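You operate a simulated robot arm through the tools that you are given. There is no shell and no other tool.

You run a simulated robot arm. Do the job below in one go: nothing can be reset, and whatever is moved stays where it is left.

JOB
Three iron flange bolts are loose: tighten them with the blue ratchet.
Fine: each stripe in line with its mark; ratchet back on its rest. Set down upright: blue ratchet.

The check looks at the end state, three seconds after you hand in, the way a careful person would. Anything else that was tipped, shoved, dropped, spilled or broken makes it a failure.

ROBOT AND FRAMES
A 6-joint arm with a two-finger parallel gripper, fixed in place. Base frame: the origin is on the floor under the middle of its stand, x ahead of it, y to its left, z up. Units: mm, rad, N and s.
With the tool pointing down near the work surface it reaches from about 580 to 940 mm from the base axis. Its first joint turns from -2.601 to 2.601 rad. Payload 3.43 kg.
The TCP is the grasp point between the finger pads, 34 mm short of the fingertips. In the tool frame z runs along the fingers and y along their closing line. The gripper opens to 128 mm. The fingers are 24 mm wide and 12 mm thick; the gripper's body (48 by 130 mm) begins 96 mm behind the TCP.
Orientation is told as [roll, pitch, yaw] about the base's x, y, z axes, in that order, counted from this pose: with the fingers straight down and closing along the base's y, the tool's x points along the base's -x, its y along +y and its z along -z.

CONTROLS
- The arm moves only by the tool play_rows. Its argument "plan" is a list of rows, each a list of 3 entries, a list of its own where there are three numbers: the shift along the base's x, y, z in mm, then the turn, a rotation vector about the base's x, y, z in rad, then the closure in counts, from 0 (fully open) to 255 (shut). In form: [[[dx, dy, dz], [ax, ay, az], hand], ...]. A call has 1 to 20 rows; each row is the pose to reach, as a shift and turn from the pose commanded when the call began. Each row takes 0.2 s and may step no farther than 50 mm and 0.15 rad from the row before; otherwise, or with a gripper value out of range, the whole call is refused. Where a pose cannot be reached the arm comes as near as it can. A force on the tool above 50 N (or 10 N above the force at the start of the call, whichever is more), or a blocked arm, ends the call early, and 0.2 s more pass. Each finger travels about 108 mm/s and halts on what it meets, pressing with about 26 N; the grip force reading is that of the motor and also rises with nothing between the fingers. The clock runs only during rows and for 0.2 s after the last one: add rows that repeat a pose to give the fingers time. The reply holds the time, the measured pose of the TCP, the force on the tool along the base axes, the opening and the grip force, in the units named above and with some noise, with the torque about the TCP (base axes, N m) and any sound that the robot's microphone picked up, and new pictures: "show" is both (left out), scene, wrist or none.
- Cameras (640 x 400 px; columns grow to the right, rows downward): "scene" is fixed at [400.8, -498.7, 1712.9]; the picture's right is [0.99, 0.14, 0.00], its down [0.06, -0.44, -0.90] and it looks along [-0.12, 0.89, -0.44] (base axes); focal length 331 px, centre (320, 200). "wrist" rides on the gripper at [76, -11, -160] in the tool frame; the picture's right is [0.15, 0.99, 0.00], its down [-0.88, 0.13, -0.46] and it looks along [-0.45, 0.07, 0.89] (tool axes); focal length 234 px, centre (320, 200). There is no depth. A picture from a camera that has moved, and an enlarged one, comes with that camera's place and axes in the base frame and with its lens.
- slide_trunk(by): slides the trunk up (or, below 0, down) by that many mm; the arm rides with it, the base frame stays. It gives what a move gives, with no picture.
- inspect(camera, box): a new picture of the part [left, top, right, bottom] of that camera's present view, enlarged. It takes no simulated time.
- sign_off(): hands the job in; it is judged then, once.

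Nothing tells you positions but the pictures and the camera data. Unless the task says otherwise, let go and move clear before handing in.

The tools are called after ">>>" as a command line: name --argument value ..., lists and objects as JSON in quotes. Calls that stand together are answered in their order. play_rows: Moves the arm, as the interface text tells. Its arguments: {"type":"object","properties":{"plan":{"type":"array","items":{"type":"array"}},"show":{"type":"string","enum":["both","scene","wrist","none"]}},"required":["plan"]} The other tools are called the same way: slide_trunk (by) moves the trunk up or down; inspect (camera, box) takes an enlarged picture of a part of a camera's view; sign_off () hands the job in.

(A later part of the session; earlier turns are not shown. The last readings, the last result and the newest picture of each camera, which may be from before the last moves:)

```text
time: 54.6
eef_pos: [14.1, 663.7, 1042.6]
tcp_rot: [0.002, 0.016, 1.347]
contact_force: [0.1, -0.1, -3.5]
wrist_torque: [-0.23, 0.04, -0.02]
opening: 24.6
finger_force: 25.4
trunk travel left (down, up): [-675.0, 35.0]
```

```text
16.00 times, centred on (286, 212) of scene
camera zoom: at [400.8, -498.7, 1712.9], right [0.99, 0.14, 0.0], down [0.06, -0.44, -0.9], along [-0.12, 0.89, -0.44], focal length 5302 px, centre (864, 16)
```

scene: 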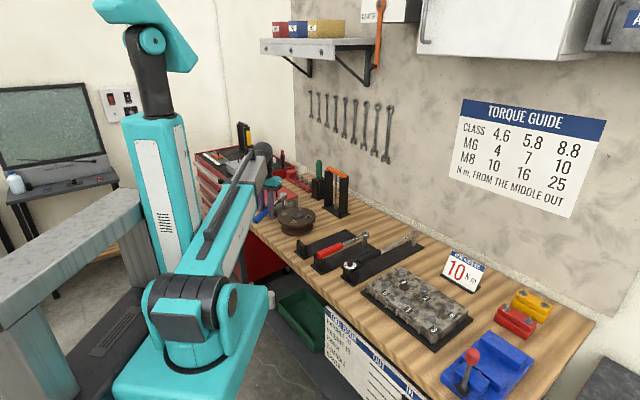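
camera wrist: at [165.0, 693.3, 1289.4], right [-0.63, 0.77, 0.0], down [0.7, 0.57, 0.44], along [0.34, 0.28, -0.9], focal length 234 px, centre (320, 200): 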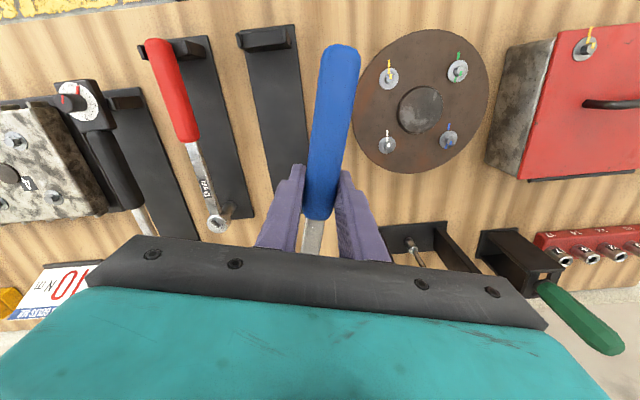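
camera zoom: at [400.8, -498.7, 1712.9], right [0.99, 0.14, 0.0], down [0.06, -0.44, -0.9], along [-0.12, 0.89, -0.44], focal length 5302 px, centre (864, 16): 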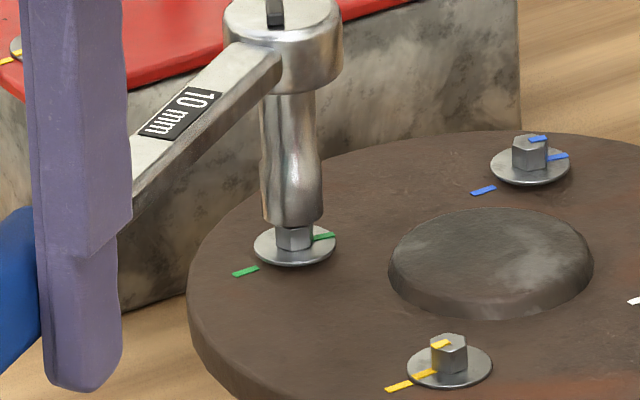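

The gap is about 3 mm and alignment is within half a millimetre. I'll nudge and lower slowly while watching the force.

>>> play_rows --plan '[[[0.5, 0.1, -1.5], [0, 0, 0], 255], [[0.5, 0.1, -3], [0, 0, 0], 255], [[0.5, 0.1, -4], [0, 0, 0], 255], [[0.5, 0.1, -5], [0, 0, 0], 255], [[0.5, 0.1, -6], [0, 0, 0], 255], [[0.5, 0.1, -6], [0, 0, 0], 255]]' --show "none"

>>> inspect --camera "scene" --box '[274, 204, 298, 219]'

```text
time: 56.0
eef_pos: [13.4, 665.0, 1039.7]
tcp_rot: [-0.001, 0.018, 1.344]
contact_force: [-0.1, 0.0, -4.7]
wrist_torque: [-0.22, 0.05, 0.01]
opening: 24.6
finger_force: 26.0
trunk travel left (down, up): [-675.0, 35.0]
```

```text
16.00 times, centred on (286, 212) of scene
camera zoom: at [400.8, -498.7, 1712.9], right [0.99, 0.14, 0.0], down [0.06, -0.44, -0.9], along [-0.12, 0.89, -0.44], focal length 5302 px, centre (864, 16)
```

zoom: 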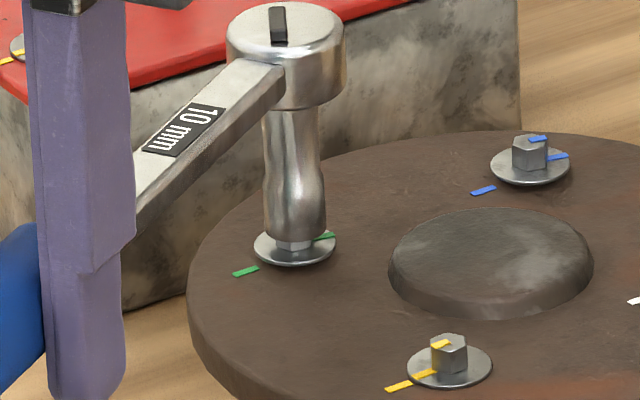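

The socket is dropping over the green hex cleanly. I'll finish seating it.

>>> play_rows --plan '[[[0, 0, -1], [0, 0, 0], 255], [[0, 0, -2], [0, 0, 0], 255], [[0, 0, -3], [0, 0, 0], 255], [[0, 0, -4], [0, 0, 0], 255], [[0, 0, -4], [0, 0, 0], 255]]' --show "none"

>>> inspect --camera "scene" --box '[274, 204, 298, 219]'

```text
time: 57.2
eef_pos: [14.3, 662.7, 1033.7]
tcp_rot: [0.0, 0.018, 1.345]
contact_force: [0.0, 0.0, -4.8]
wrist_torque: [-0.29, 0.07, -0.01]
opening: 24.8
finger_force: 26.3
trunk travel left (down, up): [-675.0, 35.0]
```

```text
16.00 times, centred on (286, 212) of scene
camera zoom: at [400.8, -498.7, 1712.9], right [0.99, 0.14, 0.0], down [0.06, -0.44, -0.9], along [-0.12, 0.89, -0.44], focal length 5302 px, centre (864, 16)
```

zoom: 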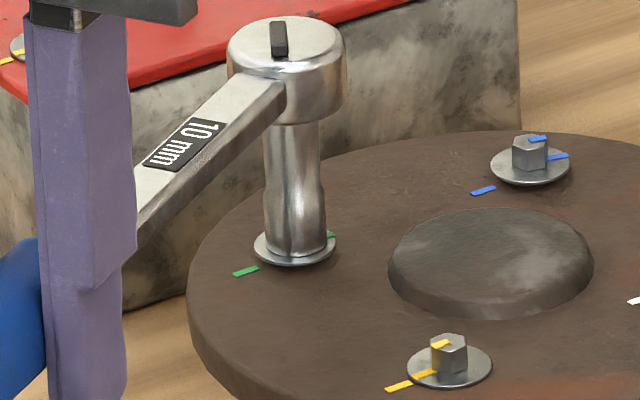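

Socket seated on green with no side load. First clockwise stroke: ψ 1.345 → 0.245.

>>> play_rows --plan '[[[-14.9, 4.2, 0], [0, 0, -0.1], 255], [[-29.2, 9.9, 0], [0, 0, -0.2], 255], [[-43.0, 17.0, 0], [0, 0, -0.3], 255], [[-55.9, 25.3, 0], [0, 0, -0.4], 255], [[-67.9, 35.0, 0], [0, 0, -0.5], 255], [[-78.9, 45.8, 0], [0, 0, -0.6], 255], [[-88.8, 57.7, 0], [0, 0, -0.7], 255], [[-97.5, 70.4, 0], [0, 0, -0.8], 255], [[-104.8, 84.0, 0], [0, 0, -0.9], 255], [[-110.7, 98.3, 0], [0, 0, -1.0], 255], [[-115.2, 113.0, 0], [0, 0, -1.1], 255], [[-115.2, 113.0, 0], [0, 0, -1.1], 255]]' --show "none"

>>> inspect --camera "scene" --box '[274, 204, 298, 219]'

```text
time: 59.8
eef_pos: [-101.9, 775.8, 1033.4]
tcp_rot: [-0.001, 0.017, 0.242]
contact_force: [-0.1, -0.3, -4.2]
wrist_torque: [-0.07, 0.27, -0.01]
opening: 24.7
finger_force: 25.8
trunk travel left (down, up): [-675.0, 35.0]
```

```text
16.00 times, centred on (286, 212) of scene
camera zoom: at [400.8, -498.7, 1712.9], right [0.99, 0.14, 0.0], down [0.06, -0.44, -0.9], along [-0.12, 0.89, -0.44], focal length 5302 px, centre (864, 16)
```

zoom: 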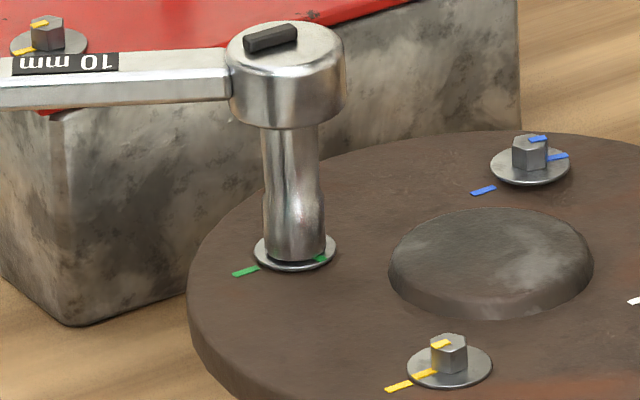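

Green has turned about 63°. Backstroke to ψ≈2.145 next.

>>> play_rows --plan '[[[5.5, -17.6, 0], [0, 0, 0.12], 255], [[13.2, -34.5, 0], [0, 0, 0.24], 255], [[22.8, -50.3, 0], [0, 0, 0.36], 255], [[34.2, -64.9, 0], [0, 0, 0.48], 255], [[47.3, -78.0, 0], [0, 0, 0.6], 255], [[61.9, -89.4, 0], [0, 0, 0.72], 255], [[77.7, -99.1, 0], [0, 0, 0.84], 255], [[94.6, -106.7, 0], [0, 0, 0.96], 255], [[112.2, -112.3, 0], [0, 0, 1.08], 255], [[130.4, -115.7, 0], [0, 0, 1.2], 255], [[148.9, -116.9, 0], [0, 0, 1.32], 255], [[167.4, -115.9, 0], [0, 0, 1.44], 255], [[185.6, -112.7, 0], [0, 0, 1.56], 255], [[203.3, -107.3, 0], [0, 0, 1.68], 255], [[220.3, -99.9, 0], [0, 0, 1.8], 255], [[233.6, -92.2, 0], [0, 0, 1.9], 255], [[233.6, -92.2, 0], [0, 0, 1.9], 255]]' --show "scene"

>>> inspect --camera "scene" --box '[270, 195, 318, 225]'

```text
time: 63.4
eef_pos: [134.2, 684.9, 1034.0]
tcp_rot: [0.0, 0.016, 2.147]
contact_force: [-1.8, -1.3, -3.9]
wrist_torque: [-0.27, -0.1, 0.2]
opening: 25.0
finger_force: 26.0
trunk travel left (down, up): [-675.0, 35.0]
```

scene: 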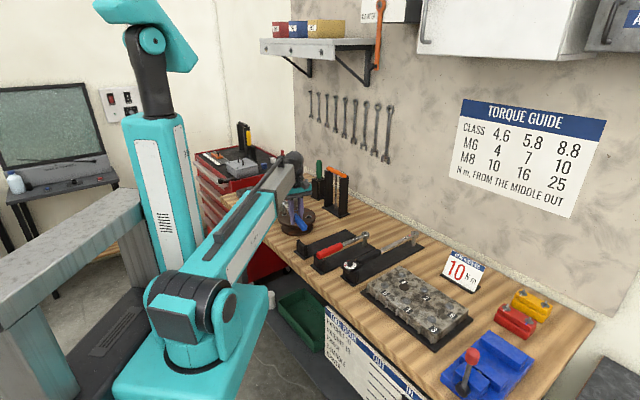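

```text
13.33 times, centred on (294, 210) of scene
camera zoom: at [400.8, -498.7, 1712.9], right [0.99, 0.14, 0.0], down [0.06, -0.44, -0.9], along [-0.12, 0.89, -0.44], focal length 4418 px, centre (667, 67)
```

zoom: 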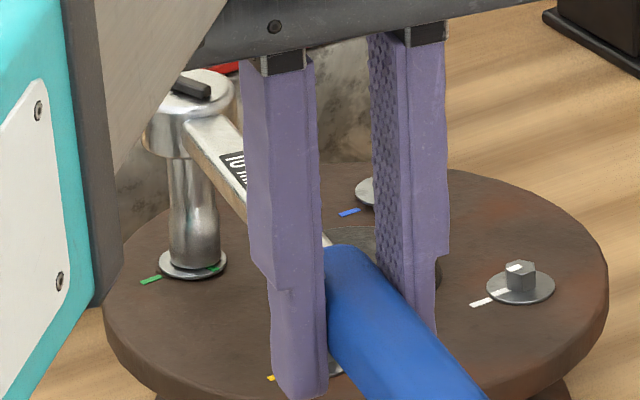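

Now the second clockwise stroke on green, down to ψ≈0.745.

>>> play_rows --plan '[[[-13.3, -7.7, 0], [0, 0, -0.1], 255], [[-27.4, -14.0, 0], [0, 0, -0.2], 255], [[-42.0, -19.0, 0], [0, 0, -0.3], 255], [[-57.1, -22.4, 0], [0, 0, -0.4], 255], [[-72.4, -24.3, 0], [0, 0, -0.5], 255], [[-87.8, -24.7, 0], [0, 0, -0.6], 255], [[-103.2, -23.5, 0], [0, 0, -0.7], 255], [[-118.4, -20.8, 0], [0, 0, -0.8], 255], [[-133.3, -16.6, 0], [0, 0, -0.9], 255], [[-147.6, -10.9, 0], [0, 0, -1.0], 255], [[-161.4, -3.9, 0], [0, 0, -1.1], 255], [[-174.3, 4.5, 0], [0, 0, -1.2], 255], [[-186.3, 14.2, 0], [0, 0, -1.3], 255], [[-197.3, 25.0, 0], [0, 0, -1.4], 255]]' --show "none"

>>> inspect --camera "scene" --box '[274, 204, 298, 219]'

```text
time: 66.4
eef_pos: [-63.6, 705.6, 1033.2]
tcp_rot: [-0.003, 0.019, 0.745]
contact_force: [11.2, -16.8, -1.3]
wrist_torque: [-0.83, -0.74, 0.83]
opening: 26.0
finger_force: 26.1
trunk travel left (down, up): [-675.0, 35.0]
```

```text
16.00 times, centred on (286, 212) of scene
camera zoom: at [400.8, -498.7, 1712.9], right [0.99, 0.14, 0.0], down [0.06, -0.44, -0.9], along [-0.12, 0.89, -0.44], focal length 5302 px, centre (864, 16)
```

zoom: 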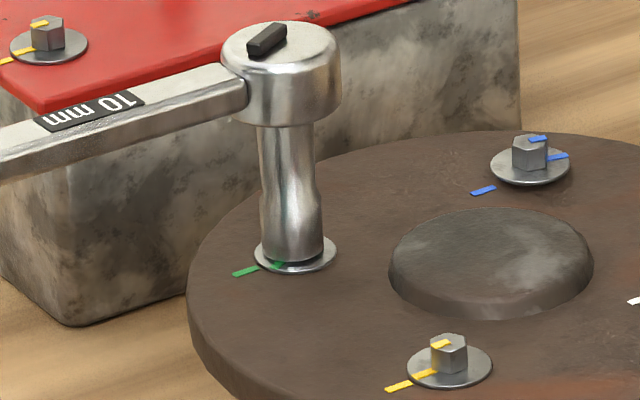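

Load is 20 N and about 27–30° remain on green. I'll continue in small steps.

>>> play_rows --plan '[[[-5.1, 5.8, -0.2], [0, 0, -0.05], 255], [[-9.9, 11.9, -0.4], [0, 0, -0.1], 255], [[-14.4, 18.1, -0.5], [0, 0, -0.15], 255], [[-18.6, 24.6, -0.5], [0, 0, -0.2], 255], [[-22.4, 31.3, -0.5], [0, 0, -0.25], 255]]' --show "none"

>>> inspect --camera "scene" --box '[274, 204, 298, 219]'

```text
time: 67.6
eef_pos: [-85.5, 735.6, 1033.7]
tcp_rot: [-0.01, 0.02, 0.495]
contact_force: [17.3, -25.6, -7.4]
wrist_torque: [-1.19, -0.16, 0.71]
opening: 27.5
finger_force: 25.8
trunk travel left (down, up): [-675.0, 35.0]
```

```text
16.00 times, centred on (286, 212) of scene
camera zoom: at [400.8, -498.7, 1712.9], right [0.99, 0.14, 0.0], down [0.06, -0.44, -0.9], along [-0.12, 0.89, -0.44], focal length 5302 px, centre (864, 16)
```

zoom: 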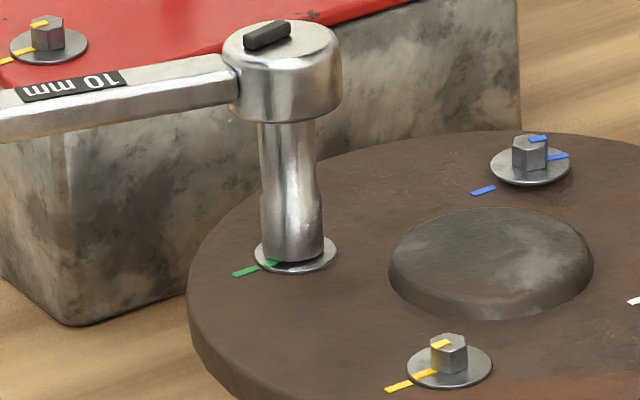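

>>> play_rows --plan '[[[-3.5, 6.9, -0.3], [0, 0, -0.05], 255], [[-6.6, 14.0, -0.5], [0, 0, -0.1], 255], [[-9.4, 21.2, -0.7], [0, 0, -0.15], 255]]' --show "none"

>>> inspect --camera "scene" --box '[274, 204, 298, 219]'

```text
time: 68.4
eef_pos: [-95.5, 756.6, 1034.9]
tcp_rot: [-0.011, 0.019, 0.345]
contact_force: [15.8, -31.4, -6.2]
wrist_torque: [-1.04, -0.36, 0.87]
opening: 28.4
finger_force: 25.8
trunk travel left (down, up): [-675.0, 35.0]
```

```text
16.00 times, centred on (286, 212) of scene
camera zoom: at [400.8, -498.7, 1712.9], right [0.99, 0.14, 0.0], down [0.06, -0.44, -0.9], along [-0.12, 0.89, -0.44], focal length 5302 px, centre (864, 16)
```

zoom: 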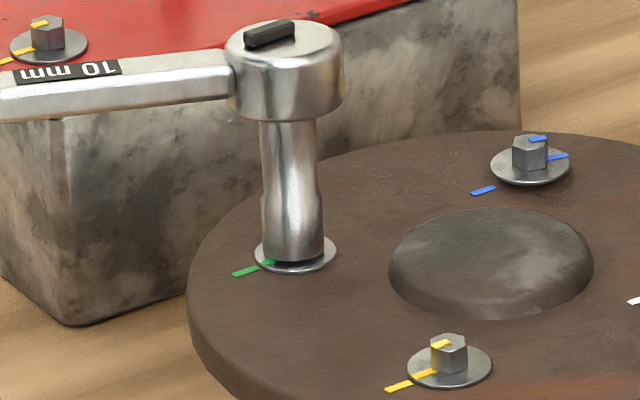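

>>> play_rows --plan '[[[-2.0, 5.9, -0.3], [0, 0, -0.04], 255], [[-3.7, 11.7, -0.6], [0, 0, -0.08], 255]]' --show "none"

>>> inspect --camera "scene" --box '[274, 204, 298, 219]'

```text
time: 69.0
eef_pos: [-98.1, 767.4, 1035.0]
tcp_rot: [-0.011, 0.019, 0.264]
contact_force: [15.4, -33.8, -0.3]
wrist_torque: [-0.78, -0.89, 0.98]
opening: 28.8
finger_force: 26.0
trunk travel left (down, up): [-675.0, 35.0]
```

```text
16.00 times, centred on (286, 212) of scene
camera zoom: at [400.8, -498.7, 1712.9], right [0.99, 0.14, 0.0], down [0.06, -0.44, -0.9], along [-0.12, 0.89, -0.44], focal length 5302 px, centre (864, 16)
```

zoom: 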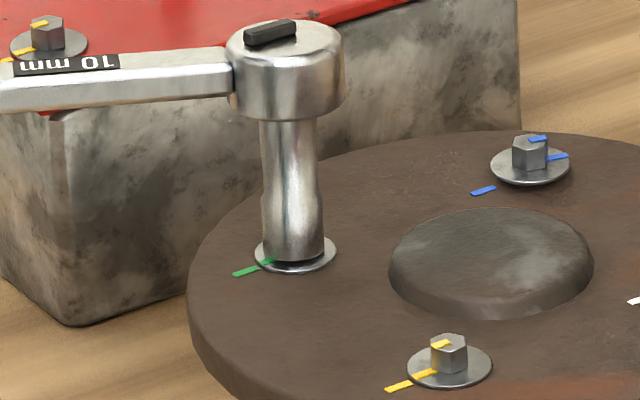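

>>> play_rows --plan '[[[-0.9, 3.4, -0.1], [0, 0, -0.022], 255], [[-1.7, 6.8, -0.2], [0, 0, -0.045], 255]]' --show "none"

>>> inspect --camera "scene" --box '[274, 204, 298, 219]'

```text
time: 69.6
eef_pos: [-100.6, 774.5, 1033.6]
tcp_rot: [-0.013, 0.016, 0.221]
contact_force: [14.6, -36.1, -0.3]
wrist_torque: [-0.78, -0.77, 0.91]
opening: 28.8
finger_force: 26.2
trunk travel left (down, up): [-675.0, 35.0]
```

```text
16.00 times, centred on (286, 212) of scene
camera zoom: at [400.8, -498.7, 1712.9], right [0.99, 0.14, 0.0], down [0.06, -0.44, -0.9], along [-0.12, 0.89, -0.44], focal length 5302 px, centre (864, 16)
```

zoom: 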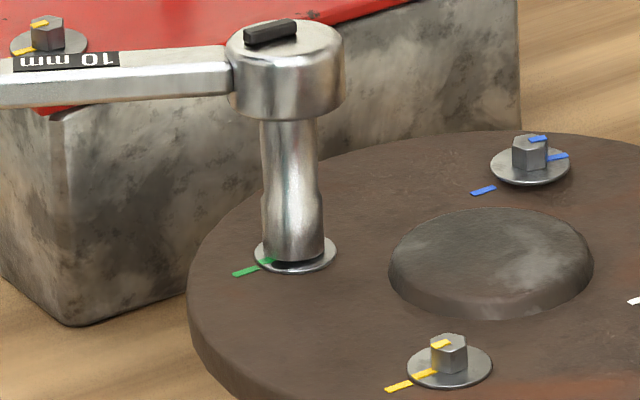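

Torque is about 6.9 N·m and the stripe looks in line. I'll relieve, lift off and inspect from above.

>>> play_rows --plan '[[[2.2, -7.8, 0.3], [0, 0, 0.05], 255], [[4.4, -15.6, 0.6], [0, 0, 0.105], 255], [[10.6, -31.4, 1], [0, 0, 0.215], 255], [[18.6, -46.4, 1], [0, 0, 0.325], 255], [[18.6, -46.4, 1], [0, 0, 0.325], 255], [[18.6, -46.4, 4], [0, 0, 0.325], 255], [[18.6, -46.4, 8], [0, 0, 0.325], 255], [[18.6, -46.4, 13], [0, 0, 0.325], 255], [[18.6, -46.4, 20], [0, 0, 0.325], 255], [[18.6, -46.4, 30], [0, 0, 0.325], 255], [[18.6, -46.4, 30], [0, 0, 0.325], 255]]' --show "none"

>>> inspect --camera "scene" --box '[274, 202, 298, 217]'

```text
time: 72.0
eef_pos: [-82.8, 732.5, 1060.8]
tcp_rot: [0.0, 0.017, 0.545]
contact_force: [-0.5, -0.1, -4.3]
wrist_torque: [-0.13, 0.2, -0.03]
opening: 25.1
finger_force: 26.3
trunk travel left (down, up): [-675.0, 35.0]
```

```text
16.00 times, centred on (286, 210) of scene
camera zoom: at [400.8, -498.7, 1712.9], right [0.99, 0.14, 0.0], down [0.06, -0.44, -0.9], along [-0.12, 0.89, -0.44], focal length 5302 px, centre (864, 48)
```

zoom: 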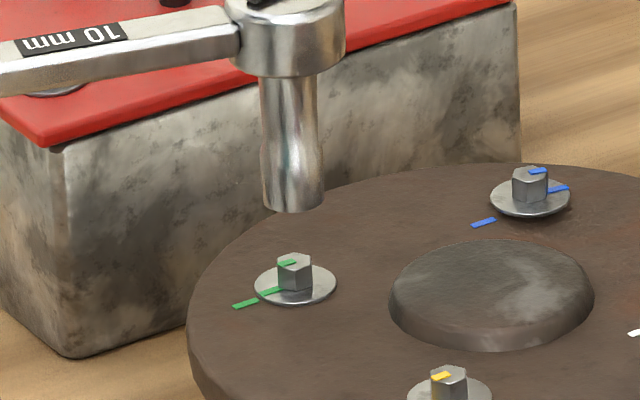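

Green looks collinear. I'll move to the overhead spot for confirmation.

>>> play_rows --plan '[[[5, 0, 20], [0, 0, 0], 255], [[28, 0, 40], [0, 0, 0], 255], [[60, 1, 55], [0, 0, 0], 255], [[97, 2, 67], [0, 0, 0], 255], [[135, 3, 67], [0, 0, 0], 255], [[173, 4, 67], [0, 0, 0], 255], [[211, 5, 67], [0, 0, 0], 255], [[249, 5.5, 67], [0, 0, 0], 255], [[280, 6, 67], [0, 0, 0], 255], [[299, 6.3, 67], [0, 0, 0], 255], [[305.4, 6.3, 67], [0, 0, 0], 255], [[305.4, 6.3, 67], [0, 0, 0], 255]]' --show "wrist"

>>> inspect --camera "wrist" --box '[436, 47, 476, 72]'

>>> inspect --camera "wrist" --box '[426, 112, 466, 137]'

>>> inspect --camera "wrist" --box '[350, 40, 480, 121]'

```text
time: 74.6
eef_pos: [221.7, 740.2, 1127.2]
tcp_rot: [0.001, 0.016, 0.546]
contact_force: [1.0, -0.5, -4.5]
wrist_torque: [-0.15, 0.19, -0.01]
opening: 24.8
finger_force: 25.5
trunk travel left (down, up): [-675.0, 35.0]
camera wrist: at [164.8, 692.7, 1288.6], right [-0.64, 0.77, 0.0], down [0.69, 0.57, 0.44], along [0.34, 0.28, -0.9], focal length 234 px, centre (320, 200)
```

wrist: 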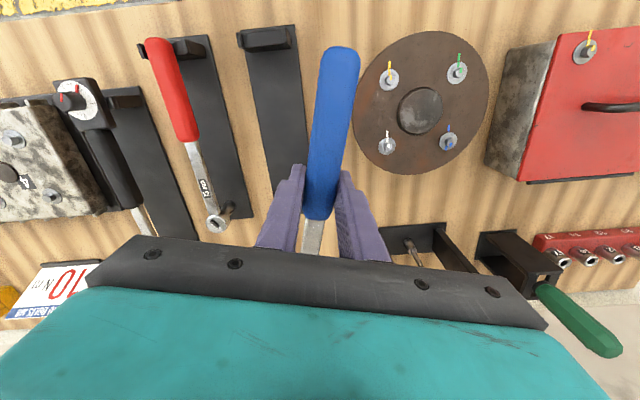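

```text
16.00 times, centred on (456, 60) of wrist
camera zoom: at [164.8, 692.7, 1288.6], right [-0.64, 0.77, 0.0], down [0.69, 0.57, 0.44], along [0.34, 0.28, -0.9], focal length 3747 px, centre (-1856, 2448)
```

zoom: 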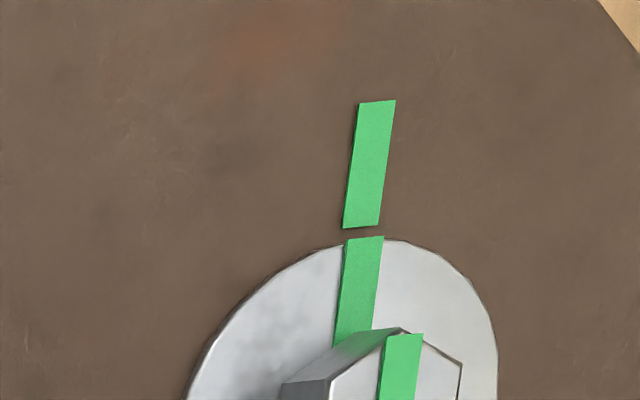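

```text
16.00 times, centred on (446, 124) of wrist
camera zoom: at [164.8, 692.7, 1288.6], right [-0.64, 0.77, 0.0], down [0.69, 0.57, 0.44], along [0.34, 0.28, -0.9], focal length 3747 px, centre (-1696, 1408)
```

zoom: 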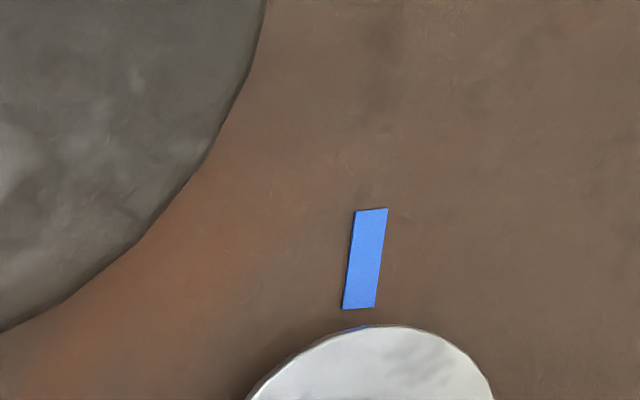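

```text
4.92 times, centred on (415, 80) of wrist
camera zoom: at [164.8, 692.7, 1288.6], right [-0.64, 0.77, 0.0], down [0.69, 0.57, 0.44], along [0.34, 0.28, -0.9], focal length 1153 px, centre (-148, 788)
```

zoom: 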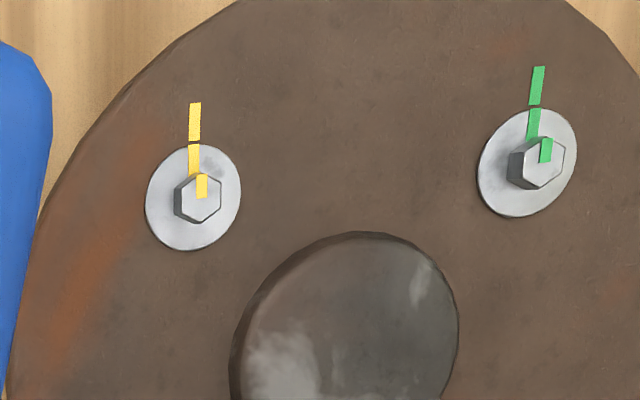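

Green is in line too, with mark and stripe parallel and continuous. Last is the blue bolt, near (106.3, 870.4). I'll approach with ψ≈1.362 rad.

>>> play_rows --plan '[[[-12, -2, 0], [0, 0, 0.08], 255], [[-32, -4, 0], [0, 0, 0.18], 255], [[-54, -7, -4], [0, 0, 0.29], 255], [[-76, -10, -10], [0, 0, 0.41], 255], [[-98, -13, -20], [0, 0, 0.53], 255], [[-120, -15, -32], [0, 0, 0.65], 255], [[-138, -17, -44], [0, 0, 0.76], 255], [[-147.4, -18.6, -54.6], [0, 0, 0.817], 255], [[-147.4, -18.6, -54.6], [0, 0, 0.817], 255], [[-147.4, -18.6, -54.6], [0, 0, 0.817], 255]]' --show "scene"

>>> inspect --camera "scene" --box '[285, 193, 309, 208]'

```text
time: 76.8
eef_pos: [74.2, 721.9, 1072.9]
tcp_rot: [0.0, 0.018, 1.363]
contact_force: [1.3, -0.1, -4.1]
wrist_torque: [-0.27, 0.05, 0.0]
opening: 24.7
finger_force: 26.2
trunk travel left (down, up): [-675.0, 35.0]
```

scene: 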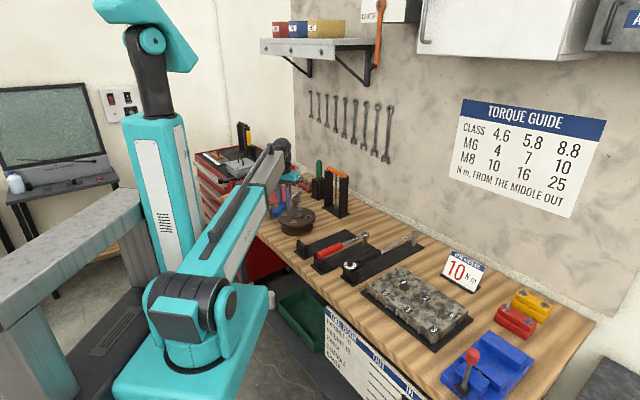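

```text
16.00 times, centred on (297, 200) of scene
camera zoom: at [400.8, -498.7, 1712.9], right [0.99, 0.14, 0.0], down [0.06, -0.44, -0.9], along [-0.12, 0.89, -0.44], focal length 5302 px, centre (688, 192)
```

zoom: 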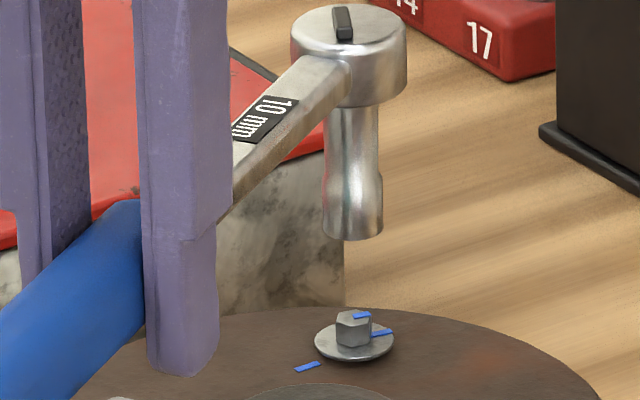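

The socket is close to the blue bolt. I'll nudge and lower to a few millimetres above it.

>>> play_rows --plan '[[[-0.5, 0.7, -10], [0, 0, 0], 255], [[-0.5, 0.7, -20], [0, 0, 0], 255], [[-0.5, 0.7, -27], [0, 0, 0], 255], [[-0.5, 0.7, -30], [0, 0, 0], 255], [[-0.5, 0.7, -30], [0, 0, 0], 255]]' --show "none"

>>> inspect --camera "scene" --box '[285, 195, 309, 210]'

```text
time: 78.0
eef_pos: [74.1, 721.7, 1042.1]
tcp_rot: [-0.001, 0.018, 1.362]
contact_force: [-0.8, -2.3, -4.4]
wrist_torque: [-0.49, 0.11, 0.01]
opening: 25.0
finger_force: 25.6
trunk travel left (down, up): [-675.0, 35.0]
```

```text
16.00 times, centred on (297, 202) of scene
camera zoom: at [400.8, -498.7, 1712.9], right [0.99, 0.14, 0.0], down [0.06, -0.44, -0.9], along [-0.12, 0.89, -0.44], focal length 5302 px, centre (688, 160)
```

zoom: 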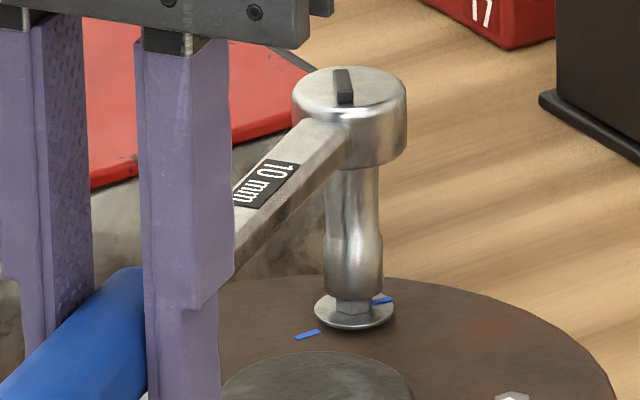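

There's light contact pushing toward −y, so I'll shift back 0.9 mm in y and continue down slowly.

>>> play_rows --plan '[[[0, -0.9, 0], [0, 0, 0], 255], [[0, -0.9, -1.5], [0, 0, 0], 255], [[0, -0.9, -3], [0, 0, 0], 255], [[0, -0.9, -3], [0, 0, 0], 255]]' --show "none"

>>> inspect --camera "scene" --box '[285, 195, 309, 210]'

```text
time: 79.0
eef_pos: [73.4, 720.9, 1040.8]
tcp_rot: [0.001, 0.018, 1.362]
contact_force: [0.4, 0.9, -4.2]
wrist_torque: [-0.25, 0.05, 0.01]
opening: 24.6
finger_force: 26.3
trunk travel left (down, up): [-675.0, 35.0]
```

```text
16.00 times, centred on (297, 202) of scene
camera zoom: at [400.8, -498.7, 1712.9], right [0.99, 0.14, 0.0], down [0.06, -0.44, -0.9], along [-0.12, 0.89, -0.44], focal length 5302 px, centre (688, 160)
```

zoom: 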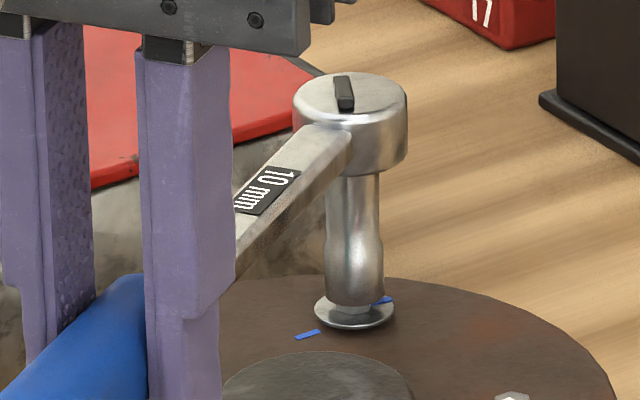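

>>> play_rows --plan '[[[0, 0, -1.2], [0, 0, 0], 255], [[0, 0, -2.4], [0, 0, 0], 255], [[0, 0, -3.6], [0, 0, 0], 255], [[0, 0, -4.6], [0, 0, 0], 255], [[0, 0, -5.4], [0, 0, 0], 255], [[0, 0, -5.4], [0, 0, 0], 255]]' --show "none"

>>> inspect --camera "scene" --box '[285, 195, 309, 210]'

```text
time: 80.4
eef_pos: [73.8, 721.6, 1036.7]
tcp_rot: [-0.001, 0.017, 1.362]
contact_force: [0.3, 0.0, -3.8]
wrist_torque: [-0.27, 0.04, -0.01]
opening: 24.7
finger_force: 26.4
trunk travel left (down, up): [-675.0, 35.0]
```

```text
16.00 times, centred on (297, 202) of scene
camera zoom: at [400.8, -498.7, 1712.9], right [0.99, 0.14, 0.0], down [0.06, -0.44, -0.9], along [-0.12, 0.89, -0.44], focal length 5302 px, centre (688, 160)
```

zoom: 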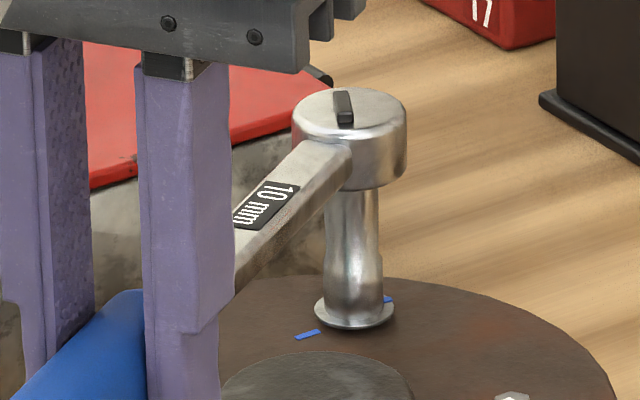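

Socket seated on blue. I'll ratchet back to ψ≈2.40, then begin the long clockwise stroke.

>>> play_rows --plan '[[[18.3, -2.8, 0], [0, 0, 0.12], 255], [[36.8, -3.3, 0], [0, 0, 0.24], 255], [[55.3, -1.6, 0], [0, 0, 0.36], 255], [[73.4, 2.3, 0], [0, 0, 0.48], 255], [[90.9, 8.3, 0], [0, 0, 0.6], 255], [[107.6, 16.4, 0], [0, 0, 0.72], 255], [[123.2, 26.4, 0], [0, 0, 0.84], 255], [[137.5, 38.3, 0], [0, 0, 0.96], 255], [[146.1, 47.0, 0], [0, 0, 1.04], 255], [[135.2, 36.2, 0], [0, 0, 0.94], 255], [[123.2, 26.4, 0], [0, 0, 0.84], 255], [[110.2, 17.9, 0], [0, 0, 0.74], 255], [[96.6, 10.8, 0], [0, 0, 0.64], 255], [[82.2, 5.1, 0], [0, 0, 0.54], 255], [[67.4, 0.8, 0], [0, 0, 0.44], 255], [[52.2, -2.0, 0], [0, 0, 0.34], 255], [[36.8, -3.3, 0], [0, 0, 0.24], 255], [[21.4, -3.0, 0], [0, 0, 0.14], 255], [[6.1, -1.2, 0], [0, 0, 0.04], 255]]' --show "none"

>>> inspect --camera "scene" --box '[285, 195, 309, 210]'

```text
time: 84.4
eef_pos: [80.3, 719.9, 1036.1]
tcp_rot: [0.001, 0.018, 1.4]
contact_force: [-0.7, -6.0, -4.7]
wrist_torque: [-0.64, 0.09, -0.02]
opening: 24.7
finger_force: 25.3
trunk travel left (down, up): [-675.0, 35.0]
```

```text
16.00 times, centred on (297, 202) of scene
camera zoom: at [400.8, -498.7, 1712.9], right [0.99, 0.14, 0.0], down [0.06, -0.44, -0.9], along [-0.12, 0.89, -0.44], focal length 5302 px, centre (688, 160)
```

zoom: 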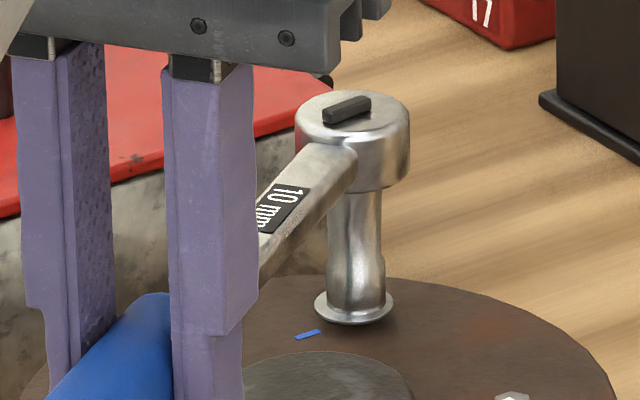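

The lever on the ratchet head looks turned compared with before, and I can't see the blue stripe. I'll look closer before moving on.

>>> inspect --camera "scene" --box '[288, 190, 308, 202]'

>>> inspect --camera "scene" --box '[262, 185, 342, 235]'

>>> inspect --camera "scene" --box '[330, 225, 378, 255]'

```text
16.00 times, centred on (298, 196) of scene
camera zoom: at [400.8, -498.7, 1712.9], right [0.99, 0.14, 0.0], down [0.06, -0.44, -0.9], along [-0.12, 0.89, -0.44], focal length 5302 px, centre (672, 264)
```

zoom: 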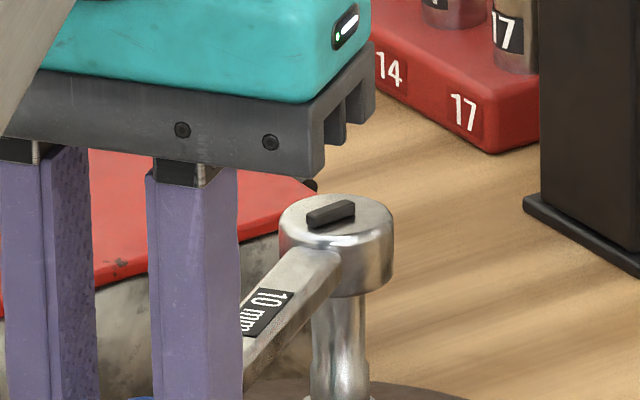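

```text
8.00 times, centred on (302, 210) of scene
camera zoom: at [400.8, -498.7, 1712.9], right [0.99, 0.14, 0.0], down [0.06, -0.44, -0.9], along [-0.12, 0.89, -0.44], focal length 2651 px, centre (464, 120)
```

zoom: 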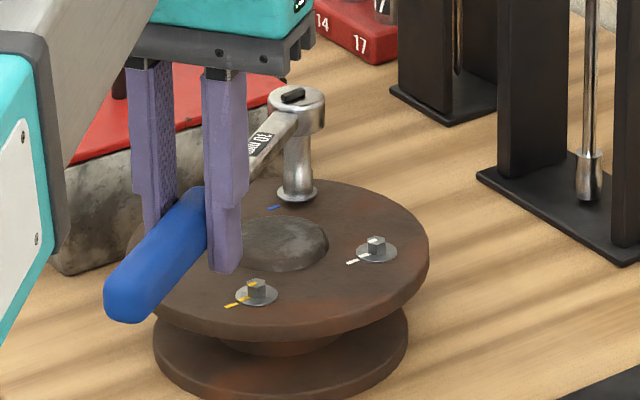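

```text
13.33 times, centred on (354, 240) of scene
camera zoom: at [400.8, -498.7, 1712.9], right [0.99, 0.14, 0.0], down [0.06, -0.44, -0.9], along [-0.12, 0.89, -0.44], focal length 4418 px, centre (-133, -333)
```

zoom: 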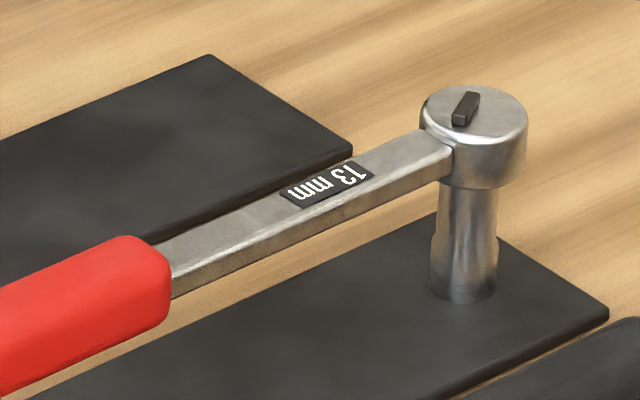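

The lever on the blue ratchet's head has flipped to the other side. It now points the opposite way to the red one's, so the ratchet may be driving in reverse. I'll lift off and see what happened to the blue bolt.

>>> play_rows --plan '[[[0, -0.5, 3], [0, 0, 0], 255], [[0, -0.5, 7], [0, 0, 0], 255], [[0, -0.5, 12], [0, 0, 0], 255], [[0, -0.5, 20], [0, 0, 0], 255], [[0, -0.5, 32], [0, 0, 0], 255], [[0, -0.5, 32], [0, 0, 0], 255]]' --show "none"

>>> inspect --camera "scene" --box '[285, 193, 309, 208]'

```text
time: 85.8
eef_pos: [80.5, 719.7, 1069.0]
tcp_rot: [0.0, 0.016, 1.402]
contact_force: [-0.3, 0.8, -3.5]
wrist_torque: [-0.27, 0.08, -0.02]
opening: 24.6
finger_force: 25.7
trunk travel left (down, up): [-675.0, 35.0]
```

```text
16.00 times, centred on (297, 200) of scene
camera zoom: at [400.8, -498.7, 1712.9], right [0.99, 0.14, 0.0], down [0.06, -0.44, -0.9], along [-0.12, 0.89, -0.44], focal length 5302 px, centre (688, 192)
```

zoom: 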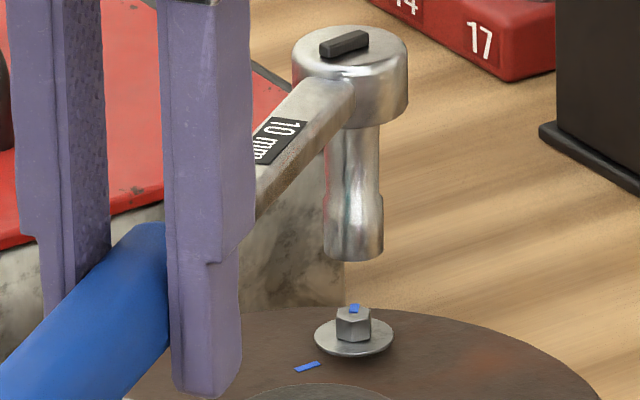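

Confirmed: the blue bolt was backed off about 60°, because the lever had flipped to reverse. I'll set the ratchet back on its rest, turn the lever back by squeezing it between the pads, then finish blue. First I'll carry it over the rest.

>>> play_rows --plan '[[[5, -2, 12], [0, 0, -0.03], 255], [[22, -7, 22], [0, 0, -0.11], 255], [[44, -14, 24], [0, 0, -0.2], 255], [[67, -21, 24], [0, 0, -0.3], 255], [[90, -29, 24], [0, 0, -0.4], 255], [[113, -36, 24], [0, 0, -0.49], 255], [[134, -43, 24], [0, 0, -0.57], 255], [[146, -47, 22], [0, 0, -0.605], 255], [[150.3, -48.1, 10], [0, 0, -0.615], 255], [[150.3, -48.1, -10], [0, 0, -0.615], 255], [[150.3, -48.1, -35], [0, 0, -0.615], 255], [[150.3, -48.1, -60], [0, 0, -0.615], 255], [[150.3, -48.1, -78], [0, 0, -0.615], 255], [[150.3, -48.1, -78], [0, 0, -0.615], 255]]' --show "both"

>>> inspect --camera "scene" --box '[290, 210, 370, 260]'

```text
time: 88.8
eef_pos: [230.9, 672.0, 990.2]
tcp_rot: [-0.001, 0.019, 0.787]
contact_force: [-0.2, -0.7, -4.5]
wrist_torque: [-0.21, 0.18, 0.05]
opening: 24.4
finger_force: 25.7
trunk travel left (down, up): [-675.0, 35.0]
camera wrist: at [187.1, 612.4, 1150.6], right [-0.8, 0.59, 0.0], down [0.53, 0.72, 0.44], along [0.26, 0.36, -0.9], focal length 234 px, centre (320, 200)
```

scene: 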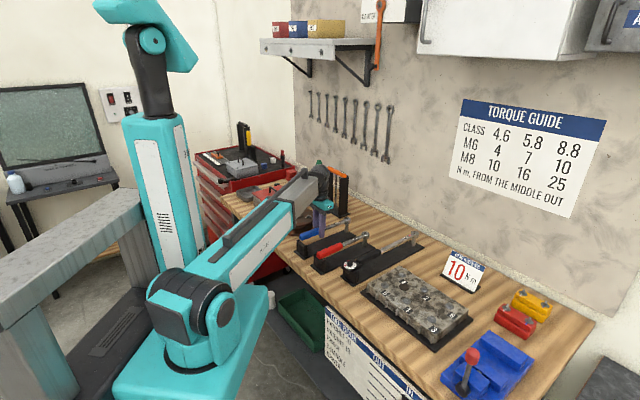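
wrist: 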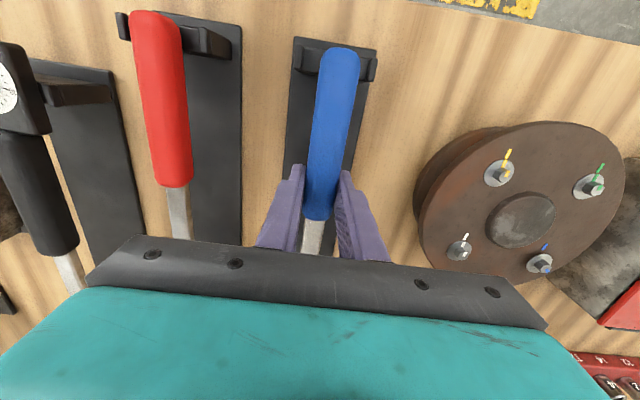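

```text
8.00 times, centred on (330, 235) of scene
camera zoom: at [400.8, -498.7, 1712.9], right [0.99, 0.14, 0.0], down [0.06, -0.44, -0.9], along [-0.12, 0.89, -0.44], focal length 2651 px, centre (240, -80)
```

zoom: 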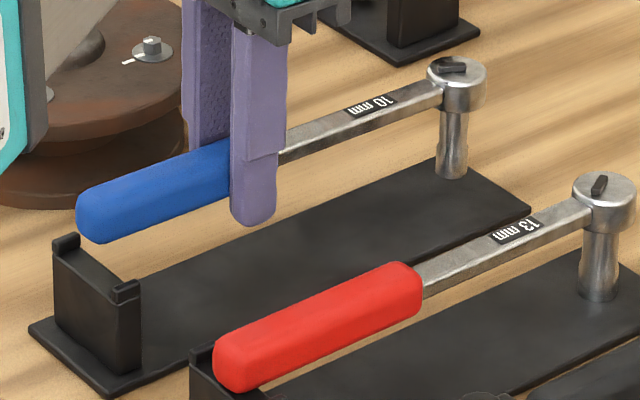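

The ratchet hangs about 15 mm above its rest and well lined up. I'll shift back 1.2 mm along the handle and lower gently until it sits.

>>> play_rows --plan '[[[-1.2, -1.0, -4], [0, 0, 0], 255], [[-1.2, -1.0, -8], [0, 0, 0], 255], [[-1.2, -1.0, -11], [0, 0, 0], 255], [[-1.2, -1.0, -12.5], [0, 0, 0], 255], [[-1.2, -1.0, -13.5], [0, 0, 0], 255]]' --show "none"

>>> inspect --camera "scene" --box '[290, 210, 370, 260]'

```text
time: 90.0
eef_pos: [228.7, 670.2, 975.7]
tcp_rot: [0.001, 0.017, 0.787]
contact_force: [-0.6, 0.0, -3.0]
wrist_torque: [-0.14, 0.13, -0.04]
opening: 24.6
finger_force: 26.2
trunk travel left (down, up): [-675.0, 35.0]
```

```text
8.00 times, centred on (330, 235) of scene
camera zoom: at [400.8, -498.7, 1712.9], right [0.99, 0.14, 0.0], down [0.06, -0.44, -0.9], along [-0.12, 0.89, -0.44], focal length 2651 px, centre (240, -80)
```

zoom: 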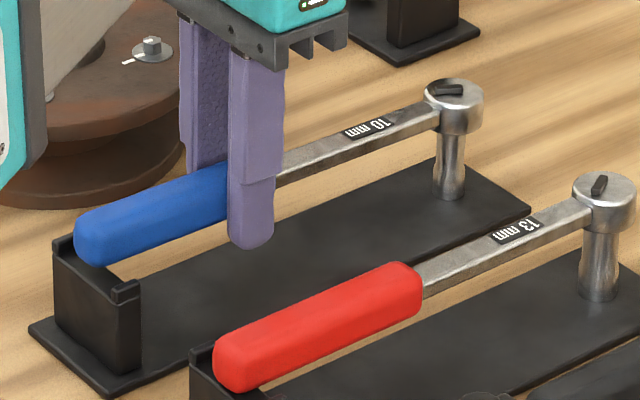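

>>> play_rows --plan '[[[0, 0, -0.8], [0, 0, 0], 255], [[0, 0, -1.6], [0, 0, 0], 255], [[0, 0, -2.2], [0, 0, 0], 255], [[0, 0, -2.2], [0, 0, 0], 255]]' --show "none"

>>> inspect --camera "scene" --box '[290, 210, 370, 260]'

```text
time: 91.0
eef_pos: [229.0, 669.8, 975.8]
tcp_rot: [0.0, 0.016, 0.787]
contact_force: [1.9, 0.1, 3.3]
wrist_torque: [0.77, -0.86, -0.14]
opening: 24.7
finger_force: 25.8
trunk travel left (down, up): [-675.0, 35.0]
```

```text
8.00 times, centred on (330, 235) of scene
camera zoom: at [400.8, -498.7, 1712.9], right [0.99, 0.14, 0.0], down [0.06, -0.44, -0.9], along [-0.12, 0.89, -0.44], focal length 2651 px, centre (240, -80)
```

zoom: 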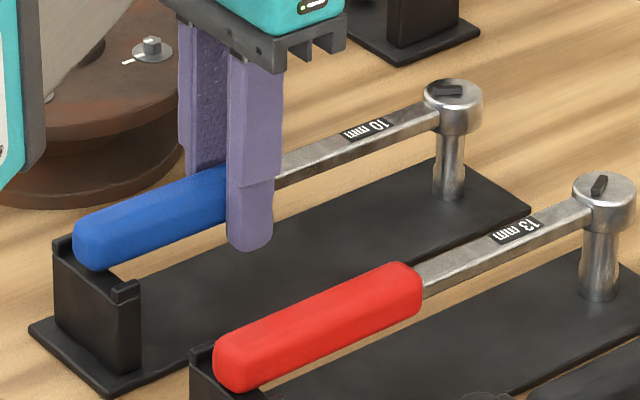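

The socket is on the plate and the handle is at the cradle. I'll release and rise.

>>> play_rows --plan '[[[0, 0, 0], [0, 0, 0], 230], [[0, 0, 0], [0, 0, 0], 190], [[0, 0, 0], [0, 0, 0], 140], [[0, 0, 0], [0, 0, 0], 120], [[0, 0, 20], [0, 0, 0], 120], [[0, 0, 55], [0, 0, 0], 120], [[0, 0, 100], [0, 0, 0], 120], [[0, 0, 100], [0, 0, 0], 120]]' --show "both"

>>> inspect --camera "scene" --box '[290, 210, 370, 260]'

```text
time: 92.8
eef_pos: [227.0, 673.7, 1074.3]
tcp_rot: [0.002, 0.018, 0.786]
contact_force: [0.1, 0.4, -0.3]
wrist_torque: [0.0, -0.03, 0.01]
opening: 67.8
finger_force: 0.2
trunk travel left (down, up): [-675.0, 35.0]
camera wrist: at [184.4, 612.4, 1235.3], right [-0.8, 0.59, 0.0], down [0.53, 0.72, 0.44], along [0.26, 0.36, -0.9], focal length 234 px, centre (320, 200)
```

scene: 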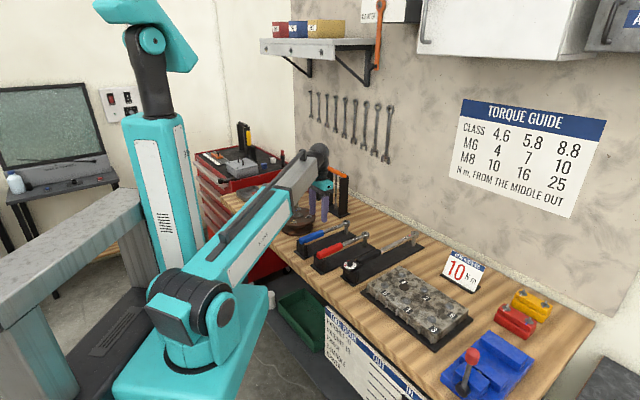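
wrist: 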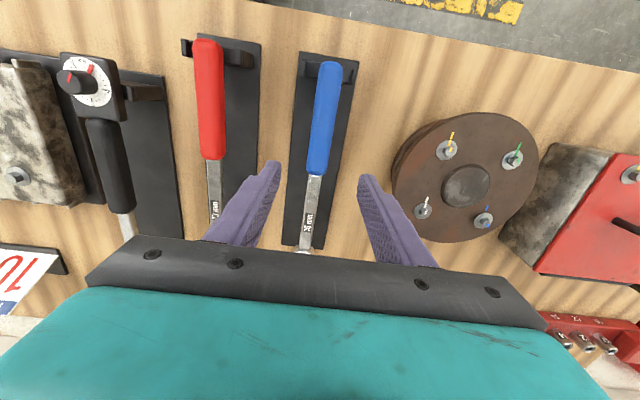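

```text
8.00 times, centred on (330, 235) of scene
camera zoom: at [400.8, -498.7, 1712.9], right [0.99, 0.14, 0.0], down [0.06, -0.44, -0.9], along [-0.12, 0.89, -0.44], focal length 2651 px, centre (240, -80)
```

zoom: 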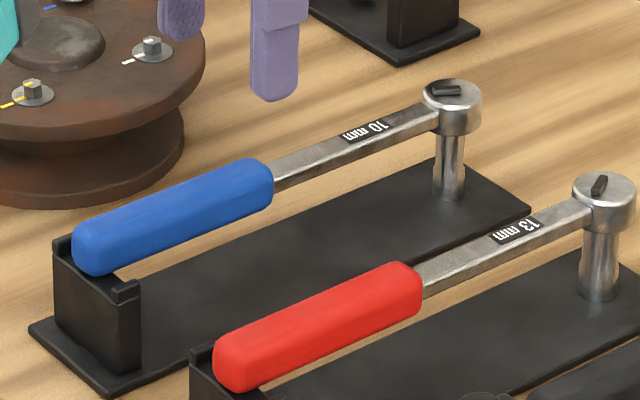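

The ratchet is back on its rest almost exactly as it was. Now I'll move over its head to view the lever from above.

>>> play_rows --plan '[[[20, 19, 0], [0.004, -0.004, 0.05], 120], [[42, 40, 0], [0.008, -0.008, 0.14], 150], [[65, 63, 0], [0.012, -0.012, 0.24], 180], [[88, 86, 0], [0.012, -0.012, 0.34], 190], [[104, 101, 0], [0.012, -0.012, 0.43], 190], [[111, 106, 0], [0.012, -0.012, 0.47], 190], [[111, 106, 0], [0.012, -0.012, 0.47], 190], [[111, 106, 0], [0.012, -0.012, 0.47], 190]]' --show "wrist"

>>> inspect --camera "wrist" --box '[280, 130, 360, 180]'

```text
time: 94.6
eef_pos: [339.8, 775.4, 1074.6]
tcp_rot: [-0.003, 0.001, 1.259]
contact_force: [-0.1, 0.2, 0.8]
wrist_torque: [-0.01, 0.01, 0.01]
opening: 32.7
finger_force: 0.1
trunk travel left (down, up): [-675.0, 35.0]
camera wrist: at [326.9, 700.9, 1234.1], right [-0.99, 0.17, 0.0], down [0.15, 0.88, 0.45], along [0.08, 0.45, -0.89], focal length 234 px, centre (320, 200)
```

wrist: 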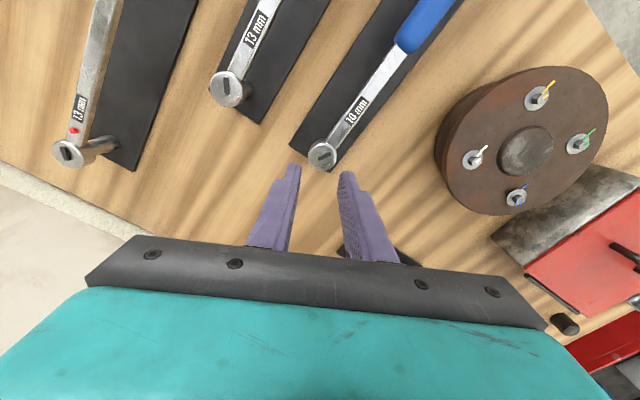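

```text
8.00 times, centred on (320, 155) of wrist
camera zoom: at [326.9, 700.9, 1234.1], right [-0.99, 0.17, 0.0], down [0.15, 0.88, 0.45], along [0.08, 0.45, -0.89], focal length 1873 px, centre (320, 560)
```

zoom: 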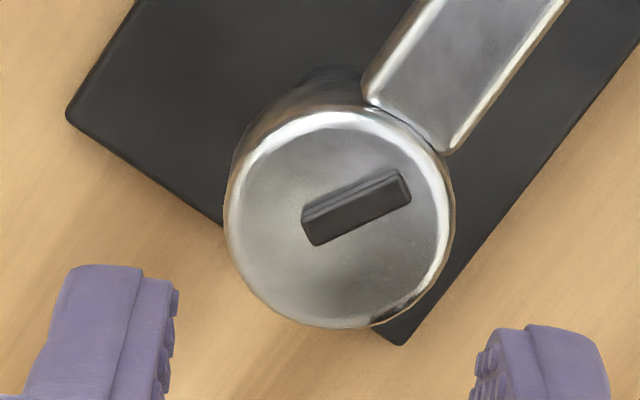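

I can see the lever clearly: it sits about 32° to the wrong side of the handle axis. The pads are oriented along the correct lever direction. I'll centre over it, narrow the fingers and come down close.

>>> play_rows --plan '[[[-3, -0.2, -15], [0, 0, 0], 205], [[-5.2, -0.4, -32], [0, 0, 0], 212], [[-5.2, -0.4, -46], [0, 0, 0], 212], [[-5.2, -0.4, -54], [0, 0, 0], 212], [[-5.2, -0.4, -54], [0, 0, 0], 212]]' --show "wrist"

>>> inspect --camera "wrist" --box '[280, 145, 360, 195]'

>>> inspect --camera "scene" --box '[336, 210, 360, 225]'

```text
time: 95.8
eef_pos: [335.4, 776.9, 1019.8]
tcp_rot: [-0.004, 0.002, 1.256]
contact_force: [0.6, -0.1, 0.4]
wrist_torque: [0.0, -0.04, -0.01]
opening: 21.5
finger_force: 0.0
trunk travel left (down, up): [-675.0, 35.0]
camera wrist: at [321.7, 701.2, 1179.6], right [-0.99, 0.17, 0.0], down [0.15, 0.88, 0.45], along [0.08, 0.45, -0.89], focal length 234 px, centre (320, 200)
```

wrist: 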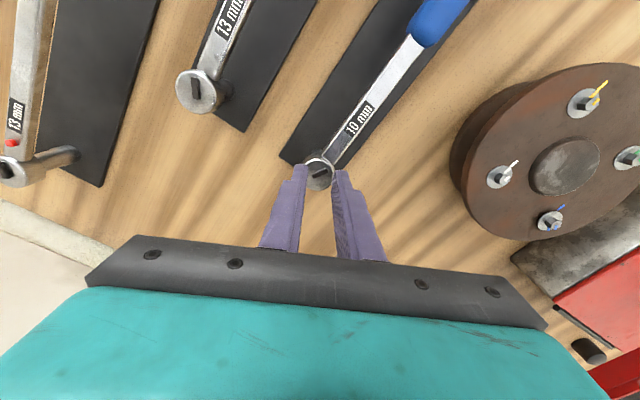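

```text
8.00 times, centred on (320, 170) of wrist
camera zoom: at [321.7, 701.2, 1179.6], right [-0.99, 0.17, 0.0], down [0.15, 0.88, 0.45], along [0.08, 0.45, -0.89], focal length 1873 px, centre (320, 440)
```

zoom: 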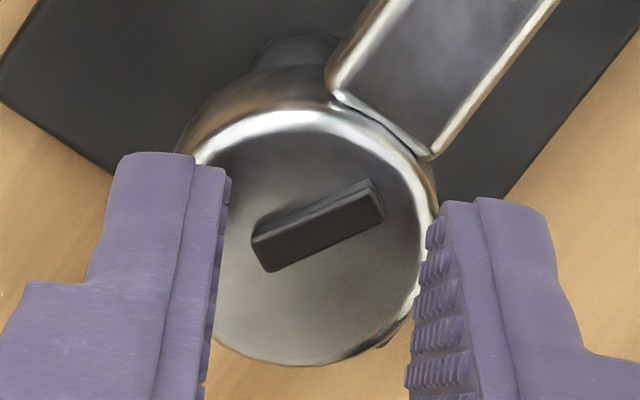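

```text
16.00 times, centred on (348, 218) of scene
camera zoom: at [400.8, -498.7, 1712.9], right [0.99, 0.14, 0.0], down [0.06, -0.44, -0.9], along [-0.12, 0.89, -0.44], focal length 5302 px, centre (-128, -80)
```

zoom: 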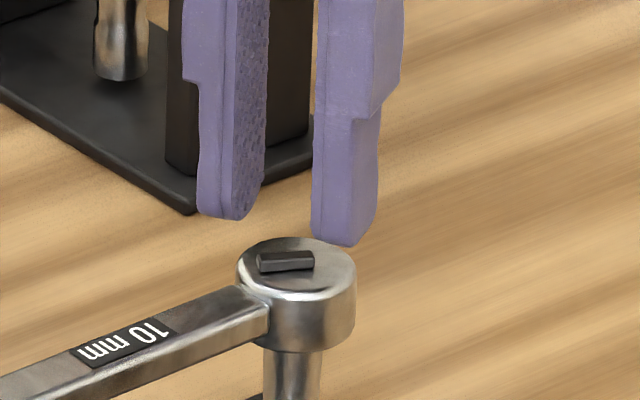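

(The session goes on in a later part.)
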